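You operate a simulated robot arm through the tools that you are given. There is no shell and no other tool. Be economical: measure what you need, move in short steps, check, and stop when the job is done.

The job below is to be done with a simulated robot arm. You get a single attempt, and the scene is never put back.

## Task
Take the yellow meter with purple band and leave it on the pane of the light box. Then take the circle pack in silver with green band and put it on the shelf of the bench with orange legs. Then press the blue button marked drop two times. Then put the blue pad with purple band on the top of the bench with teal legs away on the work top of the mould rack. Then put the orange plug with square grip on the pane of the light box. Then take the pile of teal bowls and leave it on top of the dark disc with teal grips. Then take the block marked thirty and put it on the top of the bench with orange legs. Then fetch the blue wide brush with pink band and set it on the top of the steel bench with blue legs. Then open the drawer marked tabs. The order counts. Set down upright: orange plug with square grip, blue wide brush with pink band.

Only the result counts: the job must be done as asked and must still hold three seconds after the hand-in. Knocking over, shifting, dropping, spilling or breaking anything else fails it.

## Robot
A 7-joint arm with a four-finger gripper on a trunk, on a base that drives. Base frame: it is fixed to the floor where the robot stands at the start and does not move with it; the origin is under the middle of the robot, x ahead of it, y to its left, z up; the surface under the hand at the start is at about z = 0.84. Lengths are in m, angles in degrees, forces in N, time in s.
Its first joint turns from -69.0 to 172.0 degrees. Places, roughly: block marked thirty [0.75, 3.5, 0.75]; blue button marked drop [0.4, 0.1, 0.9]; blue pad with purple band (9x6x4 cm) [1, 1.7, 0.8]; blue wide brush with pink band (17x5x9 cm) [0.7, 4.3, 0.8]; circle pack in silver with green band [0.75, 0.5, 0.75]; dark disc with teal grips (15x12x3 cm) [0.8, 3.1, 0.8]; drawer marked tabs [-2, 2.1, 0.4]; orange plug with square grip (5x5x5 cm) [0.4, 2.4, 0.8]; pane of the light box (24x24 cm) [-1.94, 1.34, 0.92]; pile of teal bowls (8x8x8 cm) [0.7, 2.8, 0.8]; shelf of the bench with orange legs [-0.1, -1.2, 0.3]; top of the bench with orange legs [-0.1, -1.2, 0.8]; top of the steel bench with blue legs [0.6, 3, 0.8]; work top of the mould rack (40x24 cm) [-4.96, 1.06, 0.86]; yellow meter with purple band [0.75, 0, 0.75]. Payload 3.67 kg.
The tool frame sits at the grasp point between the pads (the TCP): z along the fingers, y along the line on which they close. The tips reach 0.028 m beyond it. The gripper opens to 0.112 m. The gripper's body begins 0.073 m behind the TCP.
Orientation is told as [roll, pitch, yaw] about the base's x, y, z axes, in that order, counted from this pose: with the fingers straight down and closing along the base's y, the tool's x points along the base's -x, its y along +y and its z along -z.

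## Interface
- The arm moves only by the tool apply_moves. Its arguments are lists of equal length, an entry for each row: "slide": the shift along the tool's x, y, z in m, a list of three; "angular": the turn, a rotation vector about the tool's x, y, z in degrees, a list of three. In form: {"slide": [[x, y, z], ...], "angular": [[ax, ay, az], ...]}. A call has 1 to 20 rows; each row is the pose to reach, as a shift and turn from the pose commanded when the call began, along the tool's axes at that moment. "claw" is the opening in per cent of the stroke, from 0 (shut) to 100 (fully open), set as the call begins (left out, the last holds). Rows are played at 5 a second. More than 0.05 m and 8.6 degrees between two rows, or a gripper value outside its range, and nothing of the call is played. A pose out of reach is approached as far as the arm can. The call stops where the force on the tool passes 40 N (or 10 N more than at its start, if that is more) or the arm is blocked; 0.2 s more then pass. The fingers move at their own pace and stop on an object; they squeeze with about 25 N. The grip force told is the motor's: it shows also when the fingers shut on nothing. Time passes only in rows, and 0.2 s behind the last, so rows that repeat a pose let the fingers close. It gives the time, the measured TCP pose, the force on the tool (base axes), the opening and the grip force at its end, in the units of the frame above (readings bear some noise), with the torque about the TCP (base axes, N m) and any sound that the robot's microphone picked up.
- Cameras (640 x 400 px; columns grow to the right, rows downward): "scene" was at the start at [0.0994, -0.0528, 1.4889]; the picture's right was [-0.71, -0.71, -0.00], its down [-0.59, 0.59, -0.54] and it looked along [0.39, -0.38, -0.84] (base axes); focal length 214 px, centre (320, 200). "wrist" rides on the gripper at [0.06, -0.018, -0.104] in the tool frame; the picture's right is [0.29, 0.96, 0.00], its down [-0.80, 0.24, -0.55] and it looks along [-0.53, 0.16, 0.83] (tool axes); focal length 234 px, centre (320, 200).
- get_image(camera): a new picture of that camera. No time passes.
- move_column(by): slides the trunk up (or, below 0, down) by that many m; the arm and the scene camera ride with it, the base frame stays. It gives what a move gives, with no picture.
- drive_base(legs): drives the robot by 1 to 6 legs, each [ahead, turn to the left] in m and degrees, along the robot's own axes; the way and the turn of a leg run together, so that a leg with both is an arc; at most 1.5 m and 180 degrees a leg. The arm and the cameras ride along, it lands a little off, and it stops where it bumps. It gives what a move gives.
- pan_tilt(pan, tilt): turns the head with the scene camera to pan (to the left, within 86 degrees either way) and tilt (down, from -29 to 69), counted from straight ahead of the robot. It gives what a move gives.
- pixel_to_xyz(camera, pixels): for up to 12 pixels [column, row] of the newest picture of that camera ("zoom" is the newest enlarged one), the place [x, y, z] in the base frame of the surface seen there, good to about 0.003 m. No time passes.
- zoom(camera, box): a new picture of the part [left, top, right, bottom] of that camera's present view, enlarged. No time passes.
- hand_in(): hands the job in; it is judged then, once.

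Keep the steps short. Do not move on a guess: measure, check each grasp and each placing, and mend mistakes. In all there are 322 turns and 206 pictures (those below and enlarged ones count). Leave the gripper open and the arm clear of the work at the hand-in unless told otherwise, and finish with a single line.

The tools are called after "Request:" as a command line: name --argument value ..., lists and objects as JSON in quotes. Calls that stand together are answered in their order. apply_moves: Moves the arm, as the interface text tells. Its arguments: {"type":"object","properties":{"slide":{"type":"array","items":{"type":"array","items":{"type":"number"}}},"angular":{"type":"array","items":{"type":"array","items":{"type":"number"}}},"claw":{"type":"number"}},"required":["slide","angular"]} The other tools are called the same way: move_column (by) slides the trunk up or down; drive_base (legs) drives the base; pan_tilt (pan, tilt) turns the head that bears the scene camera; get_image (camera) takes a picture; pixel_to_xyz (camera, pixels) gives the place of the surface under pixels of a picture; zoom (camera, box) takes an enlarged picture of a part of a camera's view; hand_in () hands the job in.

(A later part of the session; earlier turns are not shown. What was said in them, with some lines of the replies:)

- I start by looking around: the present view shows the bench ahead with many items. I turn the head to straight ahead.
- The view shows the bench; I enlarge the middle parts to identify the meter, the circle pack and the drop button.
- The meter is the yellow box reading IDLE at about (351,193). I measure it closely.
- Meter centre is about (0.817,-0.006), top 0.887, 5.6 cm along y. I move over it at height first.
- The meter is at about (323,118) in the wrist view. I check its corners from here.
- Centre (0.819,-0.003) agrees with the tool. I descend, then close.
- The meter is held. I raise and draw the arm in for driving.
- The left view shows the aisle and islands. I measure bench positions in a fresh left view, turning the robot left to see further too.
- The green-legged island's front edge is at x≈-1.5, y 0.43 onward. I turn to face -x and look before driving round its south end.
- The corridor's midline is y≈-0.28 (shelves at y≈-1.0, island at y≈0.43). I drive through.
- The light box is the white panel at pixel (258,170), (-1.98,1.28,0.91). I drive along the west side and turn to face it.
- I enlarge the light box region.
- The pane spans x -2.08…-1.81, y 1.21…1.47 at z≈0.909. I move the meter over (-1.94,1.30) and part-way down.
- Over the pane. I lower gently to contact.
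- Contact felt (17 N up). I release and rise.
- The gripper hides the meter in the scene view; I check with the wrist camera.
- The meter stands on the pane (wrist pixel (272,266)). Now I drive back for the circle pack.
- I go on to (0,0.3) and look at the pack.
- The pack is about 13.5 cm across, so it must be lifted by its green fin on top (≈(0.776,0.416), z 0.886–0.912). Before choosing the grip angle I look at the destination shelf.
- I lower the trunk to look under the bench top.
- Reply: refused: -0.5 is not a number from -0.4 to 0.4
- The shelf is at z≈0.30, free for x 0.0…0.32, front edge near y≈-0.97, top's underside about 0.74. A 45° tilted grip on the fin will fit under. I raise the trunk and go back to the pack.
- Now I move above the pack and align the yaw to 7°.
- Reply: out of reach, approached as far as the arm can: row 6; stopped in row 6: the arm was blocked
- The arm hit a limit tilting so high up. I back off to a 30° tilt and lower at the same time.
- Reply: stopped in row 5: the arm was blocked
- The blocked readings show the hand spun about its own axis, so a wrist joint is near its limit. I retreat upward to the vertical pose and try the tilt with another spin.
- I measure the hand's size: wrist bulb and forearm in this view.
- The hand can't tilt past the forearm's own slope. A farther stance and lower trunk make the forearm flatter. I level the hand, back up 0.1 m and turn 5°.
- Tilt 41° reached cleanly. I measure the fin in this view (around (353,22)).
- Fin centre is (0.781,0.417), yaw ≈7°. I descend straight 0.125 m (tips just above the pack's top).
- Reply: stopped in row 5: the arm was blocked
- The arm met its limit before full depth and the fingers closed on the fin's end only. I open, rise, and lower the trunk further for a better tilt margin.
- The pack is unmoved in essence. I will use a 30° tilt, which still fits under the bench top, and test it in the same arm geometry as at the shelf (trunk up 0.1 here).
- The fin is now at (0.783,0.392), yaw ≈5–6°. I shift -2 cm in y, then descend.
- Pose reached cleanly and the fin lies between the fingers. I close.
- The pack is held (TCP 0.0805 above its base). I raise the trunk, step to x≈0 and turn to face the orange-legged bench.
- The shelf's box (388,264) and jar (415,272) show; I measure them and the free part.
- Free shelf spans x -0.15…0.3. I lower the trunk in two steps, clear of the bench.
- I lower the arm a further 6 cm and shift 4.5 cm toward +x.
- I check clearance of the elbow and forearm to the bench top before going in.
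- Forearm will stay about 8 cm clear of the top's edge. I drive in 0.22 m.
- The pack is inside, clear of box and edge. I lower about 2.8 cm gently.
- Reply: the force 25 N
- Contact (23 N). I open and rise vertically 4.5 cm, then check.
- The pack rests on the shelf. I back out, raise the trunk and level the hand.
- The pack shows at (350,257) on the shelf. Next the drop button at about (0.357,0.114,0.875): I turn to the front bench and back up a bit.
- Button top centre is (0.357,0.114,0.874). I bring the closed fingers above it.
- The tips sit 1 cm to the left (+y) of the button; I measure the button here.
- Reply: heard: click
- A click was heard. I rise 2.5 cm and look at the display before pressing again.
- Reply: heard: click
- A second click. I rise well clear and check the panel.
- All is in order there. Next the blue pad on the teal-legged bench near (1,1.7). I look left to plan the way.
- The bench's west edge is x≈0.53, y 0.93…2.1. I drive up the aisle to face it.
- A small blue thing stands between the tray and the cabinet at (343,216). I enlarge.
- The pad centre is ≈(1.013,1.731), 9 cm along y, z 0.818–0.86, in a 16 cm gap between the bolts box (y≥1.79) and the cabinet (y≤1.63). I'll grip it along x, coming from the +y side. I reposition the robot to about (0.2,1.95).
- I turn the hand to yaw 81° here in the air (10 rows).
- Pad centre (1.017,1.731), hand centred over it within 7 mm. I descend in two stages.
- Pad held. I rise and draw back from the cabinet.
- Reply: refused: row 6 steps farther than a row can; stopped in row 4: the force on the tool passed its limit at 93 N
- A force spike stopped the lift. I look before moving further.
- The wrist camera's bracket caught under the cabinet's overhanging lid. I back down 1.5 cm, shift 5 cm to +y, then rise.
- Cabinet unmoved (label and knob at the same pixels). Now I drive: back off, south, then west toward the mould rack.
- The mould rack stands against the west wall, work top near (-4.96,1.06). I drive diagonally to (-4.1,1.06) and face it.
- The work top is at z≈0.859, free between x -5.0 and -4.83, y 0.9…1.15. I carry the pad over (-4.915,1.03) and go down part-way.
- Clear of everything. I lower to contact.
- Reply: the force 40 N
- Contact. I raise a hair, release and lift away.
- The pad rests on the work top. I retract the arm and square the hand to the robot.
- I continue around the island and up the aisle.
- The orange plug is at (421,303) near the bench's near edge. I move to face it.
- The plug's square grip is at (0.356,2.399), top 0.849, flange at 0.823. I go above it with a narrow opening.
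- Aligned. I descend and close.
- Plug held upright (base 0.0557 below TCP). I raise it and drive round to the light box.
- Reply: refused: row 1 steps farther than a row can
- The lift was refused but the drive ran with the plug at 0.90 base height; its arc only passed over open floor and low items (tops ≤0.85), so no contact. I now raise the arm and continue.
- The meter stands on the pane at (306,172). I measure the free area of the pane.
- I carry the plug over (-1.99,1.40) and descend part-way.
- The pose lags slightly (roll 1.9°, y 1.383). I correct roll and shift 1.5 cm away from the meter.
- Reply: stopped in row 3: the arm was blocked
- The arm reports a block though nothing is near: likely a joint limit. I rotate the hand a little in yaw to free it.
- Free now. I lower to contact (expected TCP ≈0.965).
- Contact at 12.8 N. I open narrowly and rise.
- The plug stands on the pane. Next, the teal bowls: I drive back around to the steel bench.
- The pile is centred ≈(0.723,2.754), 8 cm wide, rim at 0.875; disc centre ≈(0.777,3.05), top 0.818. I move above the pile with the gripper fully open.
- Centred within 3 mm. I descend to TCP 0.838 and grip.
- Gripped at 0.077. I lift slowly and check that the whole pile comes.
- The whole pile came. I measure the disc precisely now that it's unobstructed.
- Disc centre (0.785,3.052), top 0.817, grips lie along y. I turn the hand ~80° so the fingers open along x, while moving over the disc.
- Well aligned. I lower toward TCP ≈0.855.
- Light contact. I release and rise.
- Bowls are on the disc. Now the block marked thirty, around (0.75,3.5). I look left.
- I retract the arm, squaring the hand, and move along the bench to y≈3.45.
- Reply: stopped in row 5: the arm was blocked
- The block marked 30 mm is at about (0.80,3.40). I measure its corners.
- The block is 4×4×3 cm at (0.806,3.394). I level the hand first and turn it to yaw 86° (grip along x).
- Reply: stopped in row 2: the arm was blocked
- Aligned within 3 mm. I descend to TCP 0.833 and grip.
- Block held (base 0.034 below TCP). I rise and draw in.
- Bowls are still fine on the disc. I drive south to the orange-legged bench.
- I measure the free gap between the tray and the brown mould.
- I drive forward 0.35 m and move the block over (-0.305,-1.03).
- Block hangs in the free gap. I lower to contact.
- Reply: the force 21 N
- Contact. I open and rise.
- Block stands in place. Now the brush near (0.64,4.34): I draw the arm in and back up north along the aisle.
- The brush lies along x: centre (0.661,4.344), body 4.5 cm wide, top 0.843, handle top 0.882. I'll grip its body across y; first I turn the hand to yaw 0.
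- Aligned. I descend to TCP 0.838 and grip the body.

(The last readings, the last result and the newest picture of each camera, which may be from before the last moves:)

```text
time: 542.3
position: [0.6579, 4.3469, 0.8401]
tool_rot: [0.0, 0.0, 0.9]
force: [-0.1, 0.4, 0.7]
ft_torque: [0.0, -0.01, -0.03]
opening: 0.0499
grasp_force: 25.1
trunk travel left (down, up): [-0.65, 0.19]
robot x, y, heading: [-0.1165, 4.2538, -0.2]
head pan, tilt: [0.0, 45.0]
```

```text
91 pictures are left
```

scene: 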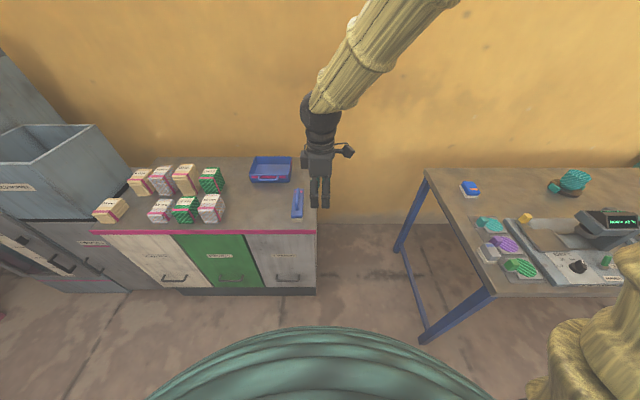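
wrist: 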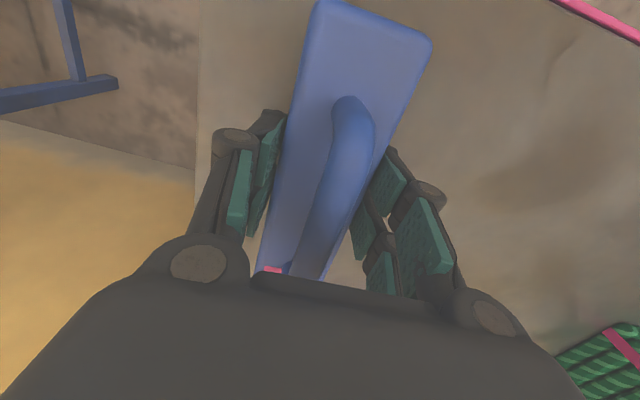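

Gripped at 5 cm. I lift and draw in a little.

Request:
apply_moves --slide '[[0, 0, -0.02], [0, 0, -0.06], [0, 0, -0.1], [0, 0, -0.145], [0, 0, -0.19], [0, 0, -0.235], [0.04, 0, -0.25], [0.085, 0, -0.25], [0.12, 0, -0.25]]' --angular '[[0, 0, 0], [0, 0, 0], [0, 0, 0], [0, 0, 0], [0, 0, 0], [0, 0, 0], [0, 0, 0], [0, 0, 0], [0, 0, 0]]'

Request:
get_image --camera "scene"

```text
time: 544.3
position: [0.5395, 4.3401, 1.095]
tool_rot: [0.9, 0.1, 0.4]
force: [0.4, 0.5, -0.9]
ft_torque: [0.0, -0.01, 0.01]
opening: 0.0496
grasp_force: 25.1
trunk travel left (down, up): [-0.65, 0.19]
robot x, y, heading: [-0.1208, 4.2557, -0.2]
head pan, tilt: [0.0, 45.0]
```

```text
90 pictures are left
```

scene: 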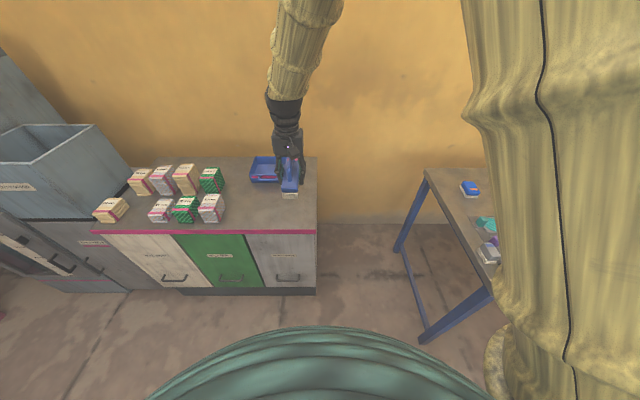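

Brush held (base ≈0.040 below TCP). I move along to the steel bench at y≈3.4.

Request:
drive_base --legs '[[0, -89.8], [0.88, 0], [0, 89.8]]'

Request:
pan_tilt --pan 5 --tilt 45

Request:
get_image --camera "scene"

```text
time: 556.6
position: [0.5376, 3.4563, 1.0965]
tool_rot: [0.9, 0.0, -0.1]
force: [-0.1, 1.2, -0.6]
ft_torque: [-0.02, 0.0, -0.01]
opening: 0.0498
grasp_force: 25.2
trunk travel left (down, up): [-0.65, 0.19]
robot x, y, heading: [-0.1273, 3.3807, -0.8]
head pan, tilt: [0.0, 45.0]
```

```text
time: 557.2
position: [0.5363, 3.4563, 1.0959]
tool_rot: [1.0, -0.1, -0.1]
force: [-0.3, 0.0, -2.0]
ft_torque: [0.04, 0.02, -0.02]
opening: 0.0499
grasp_force: 24.4
trunk travel left (down, up): [-0.65, 0.19]
robot x, y, heading: [-0.1272, 3.3733, -0.9]
head pan, tilt: [5.0, 45.0]
```

```text
89 pictures are left
```

scene: 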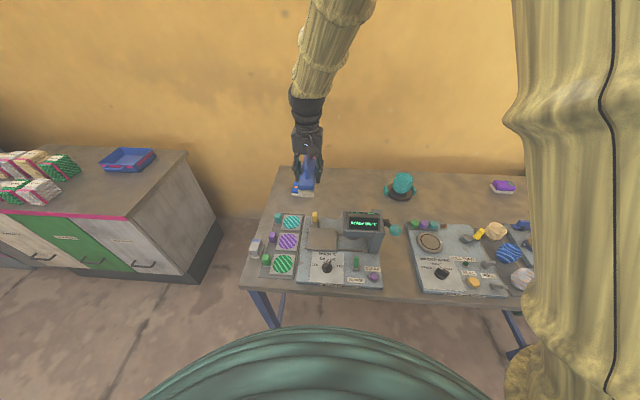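

Request:
zoom --camera "scene" --box '[270, 150, 430, 250]'

```text
4.00 times, centred on (350, 200) of scene
```

zoom: 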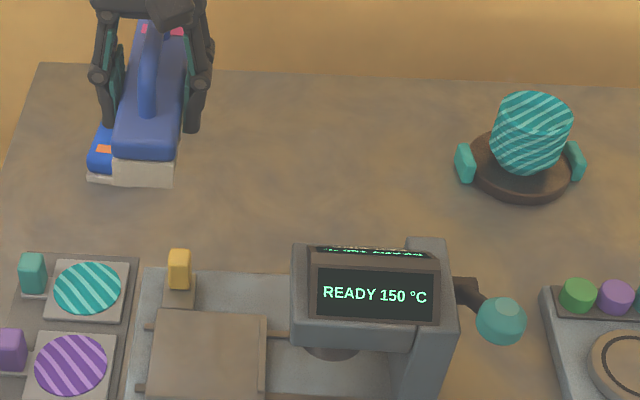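

Request:
pixel_to_xyz --camera "zoom" --pixels '[[330, 100], [330, 150], [330, 200], [330, 235], [240, 150], [430, 150], [330, 80], [300, 245], [175, 250], [458, 160], [100, 150]]'

```text
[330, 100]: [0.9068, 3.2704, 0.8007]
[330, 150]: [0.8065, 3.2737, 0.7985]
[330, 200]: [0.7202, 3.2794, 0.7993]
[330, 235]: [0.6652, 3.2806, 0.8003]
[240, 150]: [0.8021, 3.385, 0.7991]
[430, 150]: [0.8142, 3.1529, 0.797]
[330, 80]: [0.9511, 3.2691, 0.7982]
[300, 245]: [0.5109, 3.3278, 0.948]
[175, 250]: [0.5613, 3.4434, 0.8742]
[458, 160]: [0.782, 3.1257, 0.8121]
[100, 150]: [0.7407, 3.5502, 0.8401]
```

Free area: x 0.67–0.95, y 3.15–3.47 at z≈0.799. I carry the brush over (0.78,3.31) and descend part-way.

Request:
apply_moves --slide '[[-0.0406, -0.0244, 0], [-0.0812, -0.0488, 0], [-0.1219, -0.0732, 0], [-0.1625, -0.0975, 0], [-0.2031, -0.1219, 0], [-0.2437, -0.1463, 0], [-0.2437, -0.1463, 0.045], [-0.2437, -0.1463, 0.09], [-0.2437, -0.1463, 0.135], [-0.2437, -0.1463, 0.18], [-0.2437, -0.1463, 0.2]]' --angular '[[1, 0, 0], [1, 0, 0], [1, 0, 0], [1, 0, 0], [1, 0, 0], [1, 0, 0], [1, 0, 0], [1, 0, 0], [1, 0, 0], [1, 0, 0], [1, 0, 0]]'

Request:
zoom --camera "scene" --box '[270, 150, 430, 250]'

```text
time: 559.6
position: [0.7819, 3.3146, 0.8919]
tool_rot: [-0.1, 0.1, -0.2]
force: [-0.6, -0.3, -1.3]
ft_torque: [0.02, 0.01, -0.02]
opening: 0.0497
grasp_force: 25.4
trunk travel left (down, up): [-0.65, 0.19]
robot x, y, heading: [-0.1237, 3.3767, -0.7]
head pan, tilt: [5.0, 45.0]
```

```text
4.00 times, centred on (350, 200) of scene
```

zoom: 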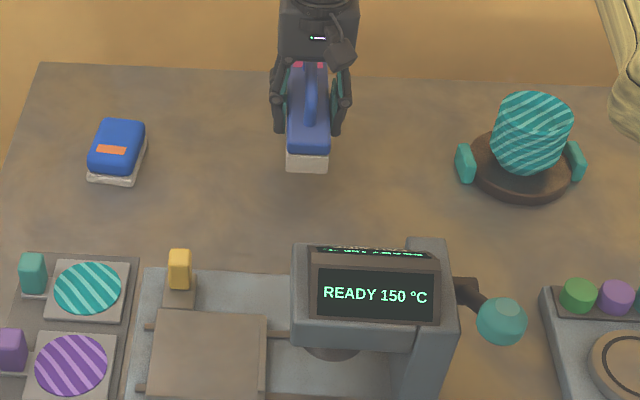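

Clear all round. I lower to contact (expected TCP ≈0.839).

Request:
apply_moves --slide '[[0, 0, 0.03], [0, 0, 0.045], [0, 0, 0.051], [0, 0, 0.053]]' --angular '[[0, 0, 0], [0, 0, 0], [0, 0, 0], [0, 0, 0]]'

Request:
apply_moves --slide '[[0, 0, 0.002], [0, 0, 0.004]]' --angular '[[0, 0, 0], [0, 0, 0]]'

```text
time: 560.6
position: [0.781, 3.3142, 0.8402]
tool_rot: [0.0, 0.0, -0.2]
force: [-0.2, -0.4, -2.6]
ft_torque: [0.0, 0.01, 0.03]
opening: 0.0497
grasp_force: 25.0
trunk travel left (down, up): [-0.65, 0.19]
robot x, y, heading: [-0.1236, 3.3728, -1.1]
head pan, tilt: [5.0, 45.0]
```

```text
time: 561.2
position: [0.7797, 3.3135, 0.8402]
tool_rot: [0.1, -0.3, 0.0]
force: [0.2, -0.3, 21.0]
ft_torque: [-0.05, 0.23, -0.01]
opening: 0.0501
grasp_force: 24.7
trunk travel left (down, up): [-0.65, 0.19]
robot x, y, heading: [-0.1265, 3.3767, -0.8]
head pan, tilt: [5.0, 45.0]
```

Contact (21 N). I release and rise.

Request:
apply_moves --slide '[[0, 0, -0.002], [0, 0, -0.002], [0, 0, -0.002], [0, 0, -0.03], [0, 0, -0.07], [0, 0, -0.115], [0, 0, -0.16], [0, 0, -0.205], [0, 0, -0.25]]' --angular '[[0, 0, 0], [0, 0, 0], [0, 0, 0], [0, 0, 0], [0, 0, 0], [0, 0, 0], [0, 0, 0], [0, 0, 0], [0, 0, 0]]' --claw 85

Request:
apply_moves --slide '[[0.04, 0, -0.01], [0.08, 0, -0.02], [0.12, 0, -0.03], [0.16, 0, -0.03], [0.2, 0, -0.03], [0.24, 0, -0.03]]' --angular '[[0, 0, 0], [0, 0, 0], [0, 0, 0], [0, 0, 0], [0, 0, 0], [0, 0, 0]]'

Request:
get_image --camera "scene"

```text
time: 563.2
position: [0.7787, 3.3133, 1.0883]
tool_rot: [-0.1, 0.0, -0.1]
force: [0.1, -0.7, 0.7]
ft_torque: [0.01, -0.04, -0.04]
opening: 0.0951
grasp_force: 0.0
trunk travel left (down, up): [-0.65, 0.19]
robot x, y, heading: [-0.1275, 3.3722, -0.9]
head pan, tilt: [5.0, 45.0]
```

```text
time: 564.6
position: [0.5375, 3.3139, 1.1191]
tool_rot: [0.0, -0.1, -0.1]
force: [-0.6, 0.1, 0.4]
ft_torque: [0.04, -0.04, -0.02]
opening: 0.0952
grasp_force: 0.1
trunk travel left (down, up): [-0.65, 0.19]
robot x, y, heading: [-0.1244, 3.3759, -0.7]
head pan, tilt: [5.0, 45.0]
```

```text
86 pictures are left
```

scene: 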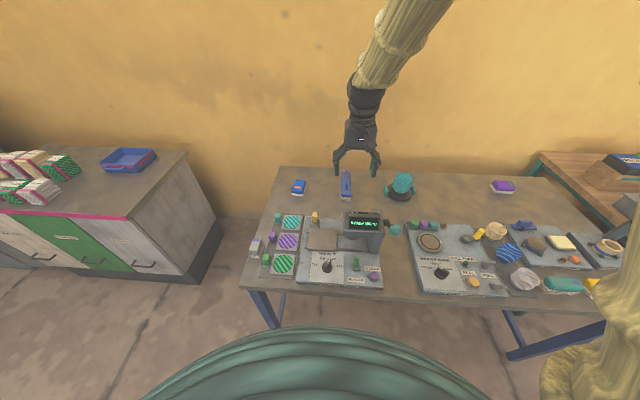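

The brush stands on the bench. Last: the drawer marked tabs near (-2,2.1,0.4). I drive around to the island's west side.

Request:
drive_base --legs '[[0, -89.3], [1.5, 0], [1.5, 0], [0.6, 0], [0, -90]]'

```text
time: 589.5
position: [-0.7784, -0.1497, 1.117]
tool_rot: [0.0, -0.1, -178.8]
force: [0.4, 0.6, -0.1]
ft_torque: [-0.03, 0.02, -0.03]
opening: 0.0953
grasp_force: 0.0
trunk travel left (down, up): [-0.65, 0.19]
robot x, y, heading: [-0.1132, -0.1978, -179.9]
head pan, tilt: [5.0, 45.0]
```

Request:
drive_base --legs '[[1.5, 0], [1.35, 0], [0, -90], [1.5, 0], [0.6, 0], [0, -89]]'

Request:
pan_tilt --pan 0 --tilt 45

Request:
get_image --camera "scene"

```text
time: 620.8
position: [-2.3167, 1.8218, 1.1181]
tool_rot: [-0.1, 0.0, 2.8]
force: [0.0, -0.4, 0.4]
ft_torque: [0.04, 0.06, 0.0]
opening: 0.0951
grasp_force: 0.0
trunk travel left (down, up): [-0.65, 0.19]
robot x, y, heading: [-2.9844, 1.852, 2.2]
head pan, tilt: [5.0, 45.0]
```

```text
time: 621.5
position: [-2.3155, 1.823, 1.1164]
tool_rot: [-0.1, -0.1, 2.7]
force: [-0.2, 1.4, -0.5]
ft_torque: [-0.01, 0.0, 0.0]
opening: 0.095
grasp_force: 0.0
trunk travel left (down, up): [-0.65, 0.19]
robot x, y, heading: [-2.9849, 1.8523, 2.3]
head pan, tilt: [0.0, 45.0]
```

```text
85 pictures are left
```

scene: 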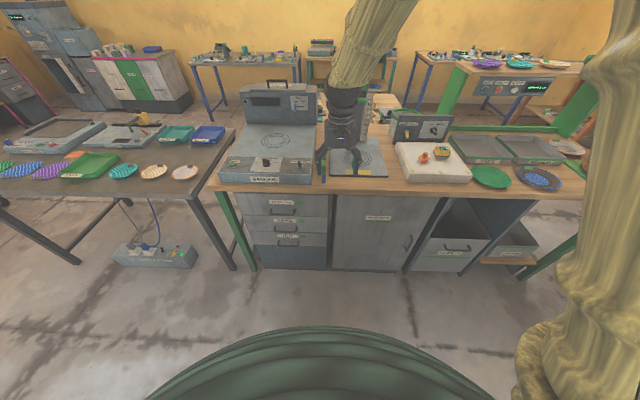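

I check the pane and read the drawer labels.

Request:
zoom --camera "scene" --box '[385, 135, 485, 195]'

Request:
zoom --camera "scene" --box '[230, 185, 340, 275]'

```text
6.40 times, centred on (435, 165) of scene
```

zoom: 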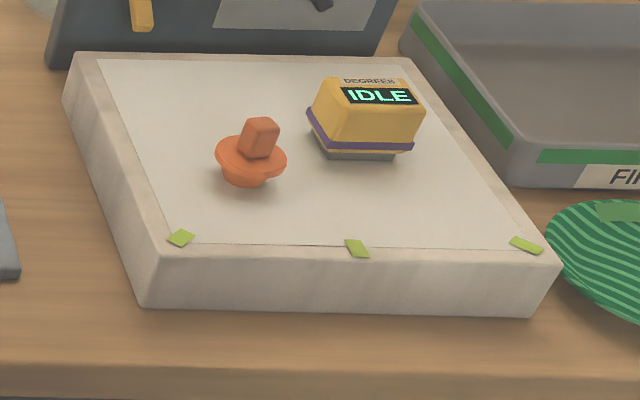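

```text
4.44 times, centred on (285, 230) of scene
```

zoom: 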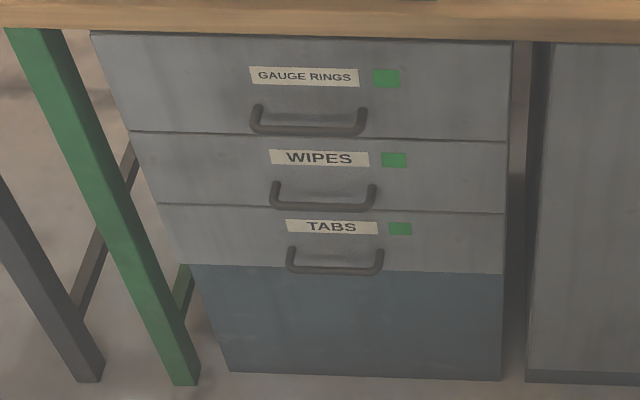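

TABS is the third drawer. I measure its handle.

Request:
zoom --camera "scene" --box '[274, 228, 324, 256]'

```text
12.80 times, centred on (299, 242) of scene
```

zoom: 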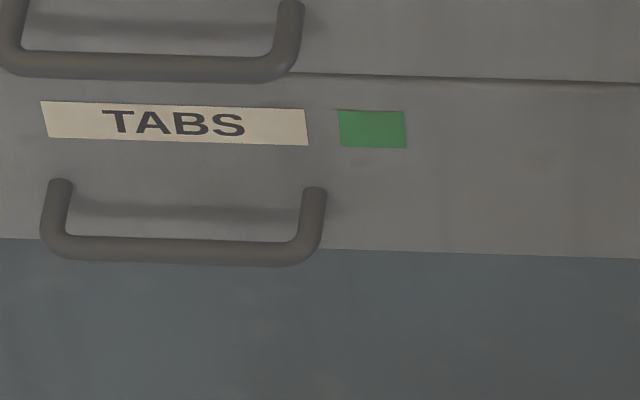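

Request:
pixel_to_xyz --camera "zoom" --pixels '[[70, 245], [180, 250], [290, 255], [60, 185], [315, 192], [180, 220], [180, 125], [180, 235], [150, 65], [450, 200], [400, 255], [20, 232]]'

```text
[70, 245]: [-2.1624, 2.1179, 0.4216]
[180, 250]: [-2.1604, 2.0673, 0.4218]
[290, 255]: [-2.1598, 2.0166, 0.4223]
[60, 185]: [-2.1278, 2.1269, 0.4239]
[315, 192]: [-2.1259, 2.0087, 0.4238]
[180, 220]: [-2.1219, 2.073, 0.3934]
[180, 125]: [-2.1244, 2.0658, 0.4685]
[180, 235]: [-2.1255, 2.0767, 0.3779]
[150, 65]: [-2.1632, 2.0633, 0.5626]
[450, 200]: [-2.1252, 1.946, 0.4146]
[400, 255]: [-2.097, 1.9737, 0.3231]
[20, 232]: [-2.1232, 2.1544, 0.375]
```

The handle bar is at x≈-2.157, z≈0.42, y 2.01–2.12, 3 cm off the face. I'll grip it with the hand tilted ~40° and pull by backing the base. I check the left table's clearance first.

Request:
pixel_to_xyz --camera "scene" --pixels '[[235, 266], [80, 262], [120, 195], [205, 200], [115, 262], [195, 262], [254, 268], [215, 185]]'

```text
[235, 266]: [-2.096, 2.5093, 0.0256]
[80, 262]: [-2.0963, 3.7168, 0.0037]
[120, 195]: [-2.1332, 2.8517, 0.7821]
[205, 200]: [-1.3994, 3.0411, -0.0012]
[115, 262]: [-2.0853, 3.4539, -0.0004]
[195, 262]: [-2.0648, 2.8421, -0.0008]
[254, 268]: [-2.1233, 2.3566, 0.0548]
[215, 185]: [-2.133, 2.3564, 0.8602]
```

Floor there is free. I shift the base to y≈2.07, heading 0.

Request:
drive_base --legs '[[0, 88], [0.215, 0], [0, -90], [-0.05, 0]]'

```text
time: 631.2
position: [-2.3648, 1.9876, 1.1198]
tool_rot: [0.0, -0.3, -2.4]
force: [-1.3, 0.8, 0.7]
ft_torque: [0.02, -0.08, -0.02]
opening: 0.0953
grasp_force: 0.0
trunk travel left (down, up): [-0.65, 0.19]
robot x, y, heading: [-3.0282, 2.0741, -3.1]
head pan, tilt: [0.0, 45.0]
```

Request:
drive_base --legs '[[0, 3]]'

Request:
apply_moves --slide '[[0, 0, 0], [0, 0, 0], [0, 0, 0], [0, 0, 0], [0, 0, 0], [0, 0, 0], [0, 0, 0], [0, 0, 0], [0, 0, 0], [0, 0, 0], [0, 0, 0]]' --angular '[[0, 0, -8], [0, 0, -16], [0, 0, -24], [0, 0, -32], [0, 0, -40], [0, 0, -48], [0, 0, -56], [0, 0, -64], [0, 0, -72], [0, 0, -80], [0, 0, -88]]' --claw 45

Request:
move_column --by -0.4

Request:
move_column --by -0.24

```text
time: 632.0
position: [-2.3576, 2.0226, 1.1183]
tool_rot: [-0.1, 0.1, 0.5]
force: [-0.9, 0.4, 0.3]
ft_torque: [-0.04, 0.01, -0.06]
opening: 0.0954
grasp_force: 0.1
trunk travel left (down, up): [-0.65, 0.19]
robot x, y, heading: [-3.0241, 2.0723, -0.3]
head pan, tilt: [0.0, 45.0]
```

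```text
time: 634.4
position: [-2.3571, 2.0215, 1.1196]
tool_rot: [0.0, 0.1, 88.8]
force: [-0.3, 0.5, 0.0]
ft_torque: [0.03, 0.02, 0.01]
opening: 0.0505
grasp_force: 0.1
trunk travel left (down, up): [-0.65, 0.19]
robot x, y, heading: [-3.0217, 2.0732, -0.2]
head pan, tilt: [0.0, 45.0]
```

```text
time: 638.2
position: [-2.3587, 2.0224, 0.7179]
tool_rot: [-0.1, 0.1, 88.6]
force: [-0.2, -0.4, 0.5]
ft_torque: [0.06, 0.02, 0.03]
opening: 0.0503
grasp_force: 0.1
trunk travel left (down, up): [-0.25, 0.59]
robot x, y, heading: [-3.0219, 2.0757, 0.0]
head pan, tilt: [0.0, 45.0]
```

```text
time: 640.7
position: [-2.3574, 2.0233, 0.4795]
tool_rot: [0.1, 0.2, 88.6]
force: [0.1, -0.3, 0.1]
ft_torque: [0.02, 0.02, 0.0]
opening: 0.0505
grasp_force: 0.1
trunk travel left (down, up): [-0.01, 0.83]
robot x, y, heading: [-3.0254, 2.0732, -0.0]
head pan, tilt: [0.0, 45.0]
```

Hand is at (-2.357,2.023,0.48). I centre on the handle in y and tilt the fingers forward step by step.

Request:
apply_moves --slide '[[-0.015, 0, 0], [-0.03, 0, 0], [-0.045, 0, 0], [-0.045, 0, 0], [-0.045, 0, 0], [-0.045, 0, 0]]' --angular '[[6, 0, 0], [12, 0, 0], [18, 0, 0], [24, 0, 0], [30, 0, 0], [36, 0, 0]]'

Request:
get_image --camera "wrist"

Request:
get_image --camera "scene"

```text
time: 642.3
position: [-2.3582, 2.0595, 0.448]
tool_rot: [-31.7, -3.7, 87.0]
force: [0.0, -0.5, -0.2]
ft_torque: [-0.02, -0.01, -0.01]
opening: 0.0503
grasp_force: 0.1
trunk travel left (down, up): [-0.01, 0.83]
robot x, y, heading: [-3.0232, 2.0754, 0.1]
head pan, tilt: [0.0, 45.0]
stopped in row 6: the arm was blocked; the commanded pose is now the measured one
```

```text
81 pictures are left
```

wrist: 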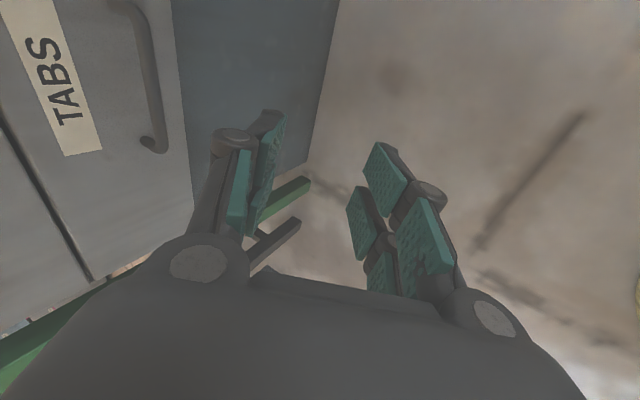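

```text
80 pictures are left
```

scene: 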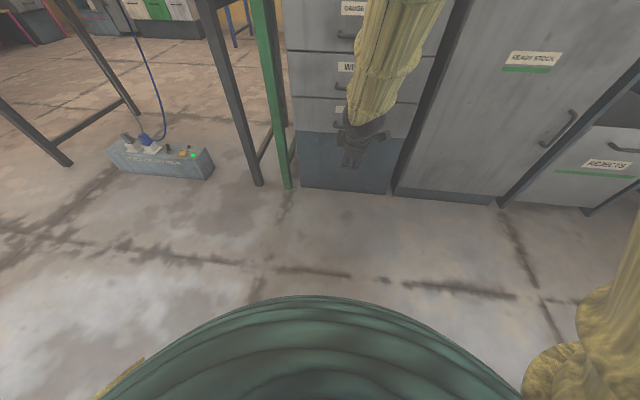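

Tilt stops at ~32° at this short reach. I back the base 0.12 m, reach out further with a slightly smaller tilt, then tilt again.

Request:
drive_base --legs '[[-0.12, 0]]'

Request:
apply_moves --slide '[[0, 0, 0], [0, -0.034, 0.021], [0, -0.068, 0.042], [0, -0.102, 0.063], [0, -0.136, 0.084], [0, -0.17, 0.105]]' --angular '[[-4.7, 2.6, -3.1], [-4.7, 2.6, -3.1], [-4.7, 2.6, -3.1], [-4.7, 2.6, -3.1], [-4.7, 2.6, -3.1], [-4.7, 2.6, -3.1]]'

```text
time: 643.6
position: [-2.4782, 2.0581, 0.4474]
tool_rot: [-31.6, -3.7, 87.0]
force: [-0.8, 0.8, 0.9]
ft_torque: [-0.02, -0.02, -0.01]
opening: 0.0503
grasp_force: 0.1
trunk travel left (down, up): [-0.01, 0.83]
robot x, y, heading: [-3.1474, 2.0765, -0.2]
head pan, tilt: [0.0, 45.0]
```

```text
time: 645.0
position: [-2.279, 2.0476, 0.4507]
tool_rot: [-26.9, -0.1, 88.4]
force: [-0.6, -0.4, 1.5]
ft_torque: [-0.01, 0.0, -0.01]
opening: 0.0504
grasp_force: 0.1
trunk travel left (down, up): [-0.01, 0.83]
robot x, y, heading: [-3.1418, 2.0765, -0.3]
head pan, tilt: [0.0, 45.0]
```

Request:
apply_moves --slide '[[-0.01, 0, 0], [-0.018, 0, 0], [-0.018, 0, 0]]' --angular '[[5, 0, 0], [10, 0, 0], [14, 0, 0]]'

Request:
get_image --camera "wrist"

```text
time: 646.0
position: [-2.2687, 2.0328, 0.4658]
tool_rot: [-40.9, -4.7, 85.4]
force: [1.0, 0.2, 0.6]
ft_torque: [-0.01, 0.02, 0.03]
opening: 0.0503
grasp_force: 0.2
trunk travel left (down, up): [-0.01, 0.83]
robot x, y, heading: [-3.1426, 2.0749, -0.4]
head pan, tilt: [0.0, 45.0]
stopped in row 3: the arm was blocked; the commanded pose is now the measured one
```

```text
79 pictures are left
```

wrist: 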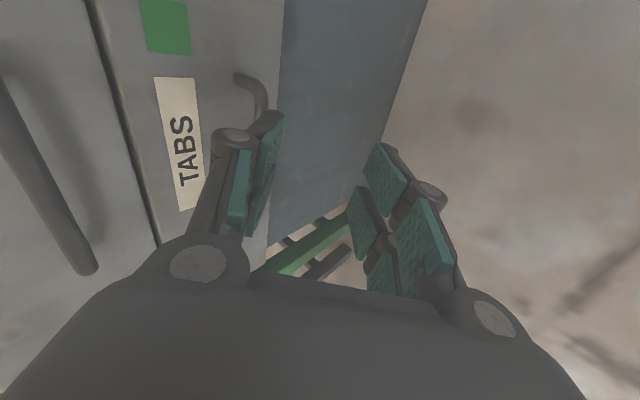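

I set the tilt to 37° exactly, centre in y, and narrow the opening to ~2.7 cm.

Request:
apply_moves --slide '[[-0.01, -0.003, -0.004], [-0.02, -0.0066, -0.0088], [-0.033, -0.0066, -0.0088], [-0.033, -0.0066, -0.0088]]' --angular '[[-2, 0.8, -2.8], [-3.9, 1.6, -5.7], [-3.9, 1.6, -5.7], [-3.9, 1.6, -5.7]]' --claw 24

```text
time: 647.0
position: [-2.2678, 2.0682, 0.4781]
tool_rot: [-37.1, 0.4, 89.0]
force: [-0.3, -0.4, 0.0]
ft_torque: [0.05, 0.01, 0.03]
opening: 0.0269
grasp_force: 0.0
trunk travel left (down, up): [-0.01, 0.83]
robot x, y, heading: [-3.1417, 2.0754, -0.2]
head pan, tilt: [0.0, 45.0]
```

Clean pose. I verify the handle with the wrist camera.

Request:
get_image --camera "wrist"

```text
78 pictures are left
```

wrist: 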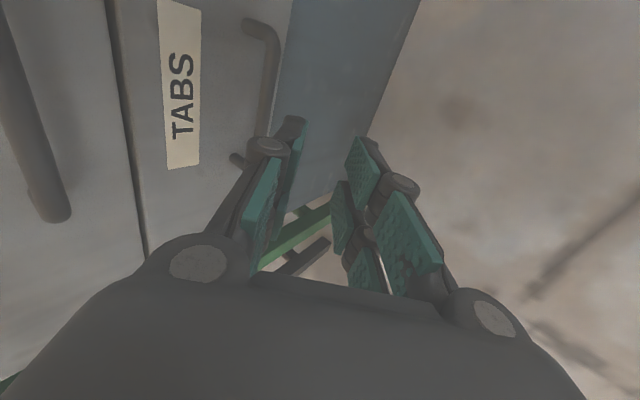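

Request:
pixel_to_xyz --camera "wrist" --pixels '[[275, 60], [270, 90], [265, 120], [278, 45], [268, 105], [255, 25], [237, 158], [215, 100], [30, 130], [50, 190]]'

```text
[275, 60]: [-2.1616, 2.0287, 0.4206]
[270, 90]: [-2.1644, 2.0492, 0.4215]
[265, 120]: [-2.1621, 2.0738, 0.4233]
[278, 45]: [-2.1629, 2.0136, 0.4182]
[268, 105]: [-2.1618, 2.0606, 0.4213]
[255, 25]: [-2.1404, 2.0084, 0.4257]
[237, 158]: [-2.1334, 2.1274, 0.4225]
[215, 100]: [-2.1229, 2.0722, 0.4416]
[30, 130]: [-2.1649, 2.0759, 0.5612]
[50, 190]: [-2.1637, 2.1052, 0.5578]
```

Bar centre ≈(-2.157,0.418). I move forward to the stand-off above it.

Request:
apply_moves --slide '[[0, -0.018, 0.013], [0, -0.036, 0.027], [0, -0.0527, 0.0397]]' --angular '[[0, 0, 0], [0, 0, 0], [0, 0, 0]]'

Request:
get_image --camera "wrist"

```text
time: 647.8
position: [-2.201, 2.0666, 0.4788]
tool_rot: [-37.0, 0.4, 89.0]
force: [-0.2, 0.4, 1.1]
ft_torque: [0.0, 0.02, -0.02]
opening: 0.0269
grasp_force: 0.0
trunk travel left (down, up): [-0.01, 0.83]
robot x, y, heading: [-3.1419, 2.077, -0.2]
head pan, tilt: [0.0, 45.0]
```

```text
77 pictures are left
```

wrist: 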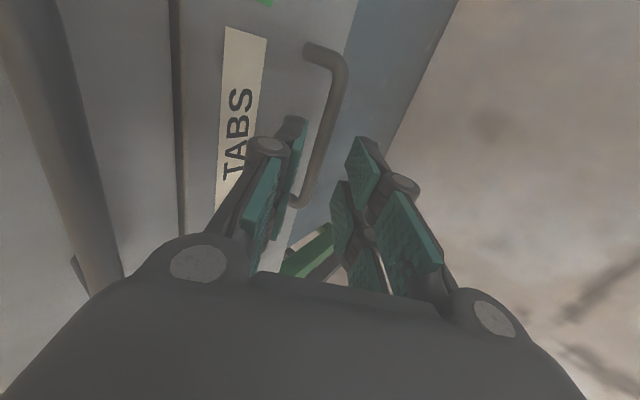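

The bar lies on the fingers' midline. I advance 6 cm along the fingers.

Request:
apply_moves --slide '[[0, 0, 0.02], [0, 0, 0.035], [0, 0, 0.048], [0, 0, 0.058], [0, 0, 0.061]]' --angular '[[0, 0, 0], [0, 0, 0], [0, 0, 0], [0, 0, 0], [0, 0, 0]]'

Request:
get_image --camera "wrist"

```text
time: 649.0
position: [-2.1641, 2.0661, 0.4291]
tool_rot: [-37.1, 0.5, 89.2]
force: [-0.7, 0.0, -0.4]
ft_torque: [0.02, 0.01, -0.01]
opening: 0.0268
grasp_force: 0.1
trunk travel left (down, up): [-0.01, 0.83]
robot x, y, heading: [-3.144, 2.0757, -0.3]
head pan, tilt: [0.0, 45.0]
```

```text
76 pictures are left
```

wrist: 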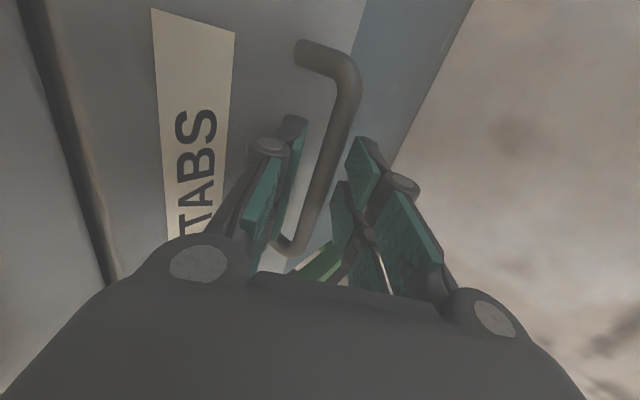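

The bar is between the fingers, no contact force. I close.

Request:
apply_moves --slide '[[0, 0, 0], [0, 0, 0], [0, 0, 0]]' --angular '[[0, 0, 0], [0, 0, 0], [0, 0, 0]]' --claw 0

Request:
get_image --camera "wrist"

```text
time: 649.8
position: [-2.1659, 2.0653, 0.4301]
tool_rot: [-37.2, 0.5, 89.0]
force: [-8.5, -0.4, -2.9]
ft_torque: [-1.43, 0.1, 1.51]
opening: 0.0118
grasp_force: 44.7
trunk travel left (down, up): [-0.01, 0.83]
robot x, y, heading: [-3.1414, 2.0754, -0.3]
head pan, tilt: [0.0, 45.0]
```

```text
75 pictures are left
```

wrist: 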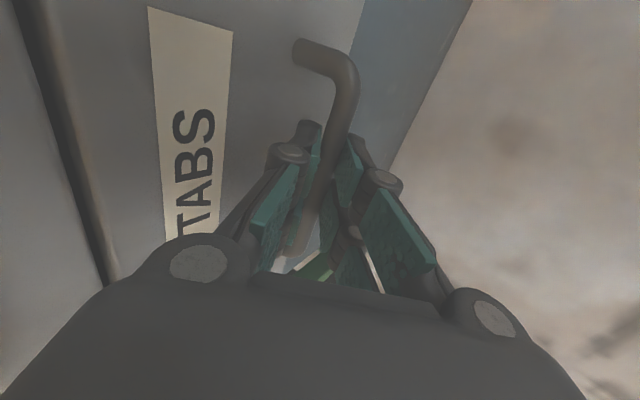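

Gripped (11.8 mm). I try a small pull first.

Request:
apply_moves --slide '[[0, 0.008, -0.006], [0, 0.016, -0.012], [0, 0.024, -0.018], [0, 0.032, -0.024]]' --angular '[[0, 0, 0], [0, 0, 0], [0, 0, 0], [0, 0, 0]]'

```text
time: 650.8
position: [-2.2051, 2.0655, 0.4313]
tool_rot: [-37.1, 0.4, 89.0]
force: [0.4, -3.8, -7.9]
ft_torque: [-1.85, 0.01, 1.19]
opening: 0.0118
grasp_force: 44.9
trunk travel left (down, up): [-0.01, 0.83]
robot x, y, heading: [-3.1412, 2.0722, -0.1]
head pan, tilt: [0.0, 45.0]
```

The drawer follows easily. I pull further by backing the base 0.2 m.

Request:
drive_base --legs '[[-0.2, 0]]'

Request:
get_image --camera "scene"

```text
time: 652.7
position: [-2.4055, 2.0657, 0.43]
tool_rot: [-37.2, 0.4, 89.0]
force: [0.0, -1.6, -3.3]
ft_torque: [-0.98, 0.05, 1.86]
opening: 0.0117
grasp_force: 44.7
trunk travel left (down, up): [-0.01, 0.83]
robot x, y, heading: [-3.344, 2.0744, -0.4]
head pan, tilt: [0.0, 45.0]
stopped in leg 1: the force on the tool passed its limit at 42 N (the readings are from after the stop); the commanded pose is now the measured one
```

```text
74 pictures are left
```

scene: 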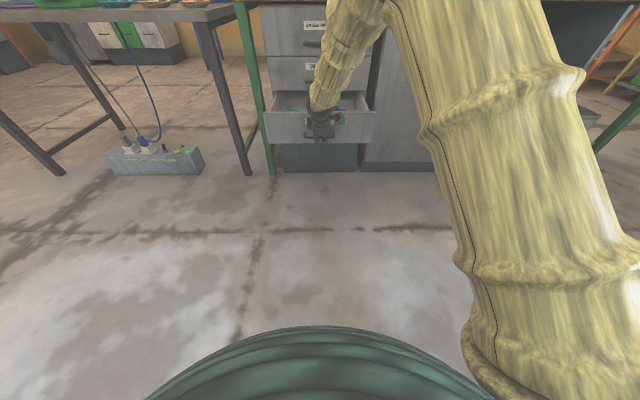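

The drawer is out about 24 cm and reached its stop. I release and back the fingers off along their axis.

Request:
apply_moves --slide '[[0, 0, 0], [0, 0, 0], [0, 0, 0], [0, 0, -0.02], [0, 0, -0.05], [0, 0, -0.09]]' --angular '[[0, 0, 0], [0, 0, 0], [0, 0, 0], [0, 0, 0], [0, 0, 0], [0, 0, 0]]' --claw 24

Request:
get_image --camera "wrist"

```text
time: 654.1
position: [-2.4597, 2.0696, 0.5006]
tool_rot: [-37.0, 0.4, 88.9]
force: [0.3, 0.0, -1.3]
ft_torque: [0.02, -0.03, 0.0]
opening: 0.0268
grasp_force: 0.0
trunk travel left (down, up): [-0.01, 0.83]
robot x, y, heading: [-3.3416, 2.078, -0.7]
head pan, tilt: [0.0, 45.0]
```

```text
73 pictures are left
```

wrist: 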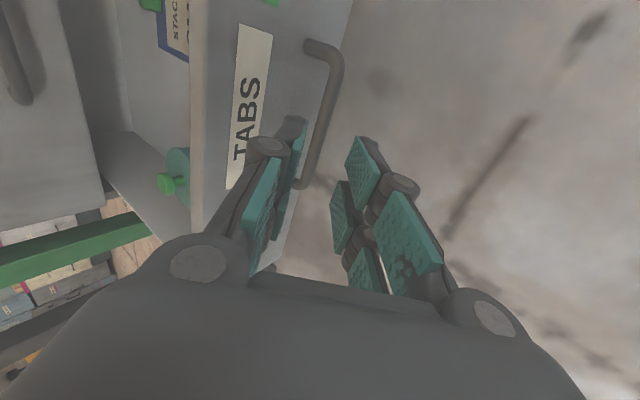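

The fingers are free of the handle. I back the base away, raise the trunk, and open the gripper.

Request:
drive_base --legs '[[-0.35, 0]]'

Request:
move_column --by 0.4

Request:
apply_moves --slide '[[0, 0, 0], [0, 0, 0], [0, 0, 0], [0, 0, 0], [0, 0, 0]]' --angular '[[-7.5, 0, 0], [-15, 0, 0], [-22.5, 0, 0], [-30, 0, 0], [-37, 0, 0]]' --claw 100

Request:
pan_tilt --pan -5 --tilt 30

Request:
get_image --camera "scene"

```text
time: 656.4
position: [-2.812, 2.0716, 0.502]
tool_rot: [-37.2, 0.4, 88.9]
force: [-0.1, 0.2, -0.1]
ft_torque: [-0.02, -0.01, 0.0]
opening: 0.0267
grasp_force: 0.0
trunk travel left (down, up): [-0.01, 0.83]
robot x, y, heading: [-3.6979, 2.0832, -0.6]
head pan, tilt: [0.0, 45.0]
```

```text
time: 660.2
position: [-2.8119, 2.0723, 0.9034]
tool_rot: [-37.2, 0.3, 88.9]
force: [0.3, 0.0, -0.2]
ft_torque: [0.01, -0.01, 0.02]
opening: 0.0269
grasp_force: 0.0
trunk travel left (down, up): [-0.41, 0.43]
robot x, y, heading: [-3.6938, 2.0806, -0.5]
head pan, tilt: [0.0, 45.0]
```

```text
time: 661.4
position: [-2.8102, 2.0723, 0.9004]
tool_rot: [0.0, 0.3, 88.9]
force: [-0.5, 0.4, -0.8]
ft_torque: [-0.02, 0.04, -0.04]
opening: 0.112
grasp_force: 0.1
trunk travel left (down, up): [-0.41, 0.43]
robot x, y, heading: [-3.6936, 2.0829, -0.5]
head pan, tilt: [0.0, 45.0]
```

```text
time: 662.1
position: [-2.8112, 2.0713, 0.9019]
tool_rot: [-0.2, 0.3, 88.9]
force: [0.8, 0.3, 0.3]
ft_torque: [-0.05, 0.01, 0.02]
opening: 0.1119
grasp_force: 0.0
trunk travel left (down, up): [-0.41, 0.43]
robot x, y, heading: [-3.6941, 2.0807, -0.7]
head pan, tilt: [-5.0, 30.0]
```

```text
72 pictures are left
```

scene: 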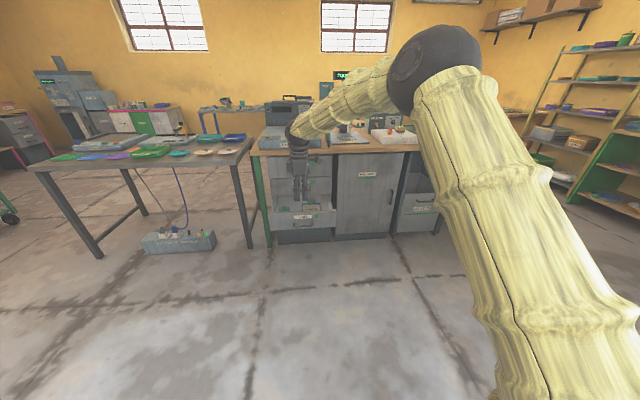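

Request:
zoom --camera "scene" --box '[240, 110, 460, 250]'

```text
2.86 times, centred on (350, 180) of scene
```

zoom: 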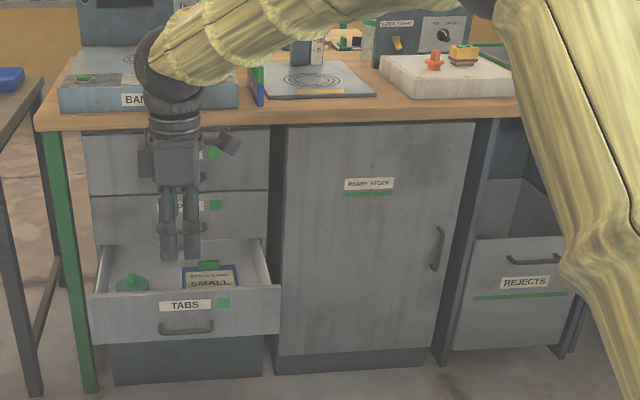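

The TABS drawer stands open, the meter and plug are on the pane, and the arm is clear with the gripper open. I hand in.

Request:
hand_in

```text
The job is handed in.
```

All nine steps were carried out in the order asked and the job is handed in; the leak check display stayed at 0 ML after the two drop presses, though a click was heard for each.
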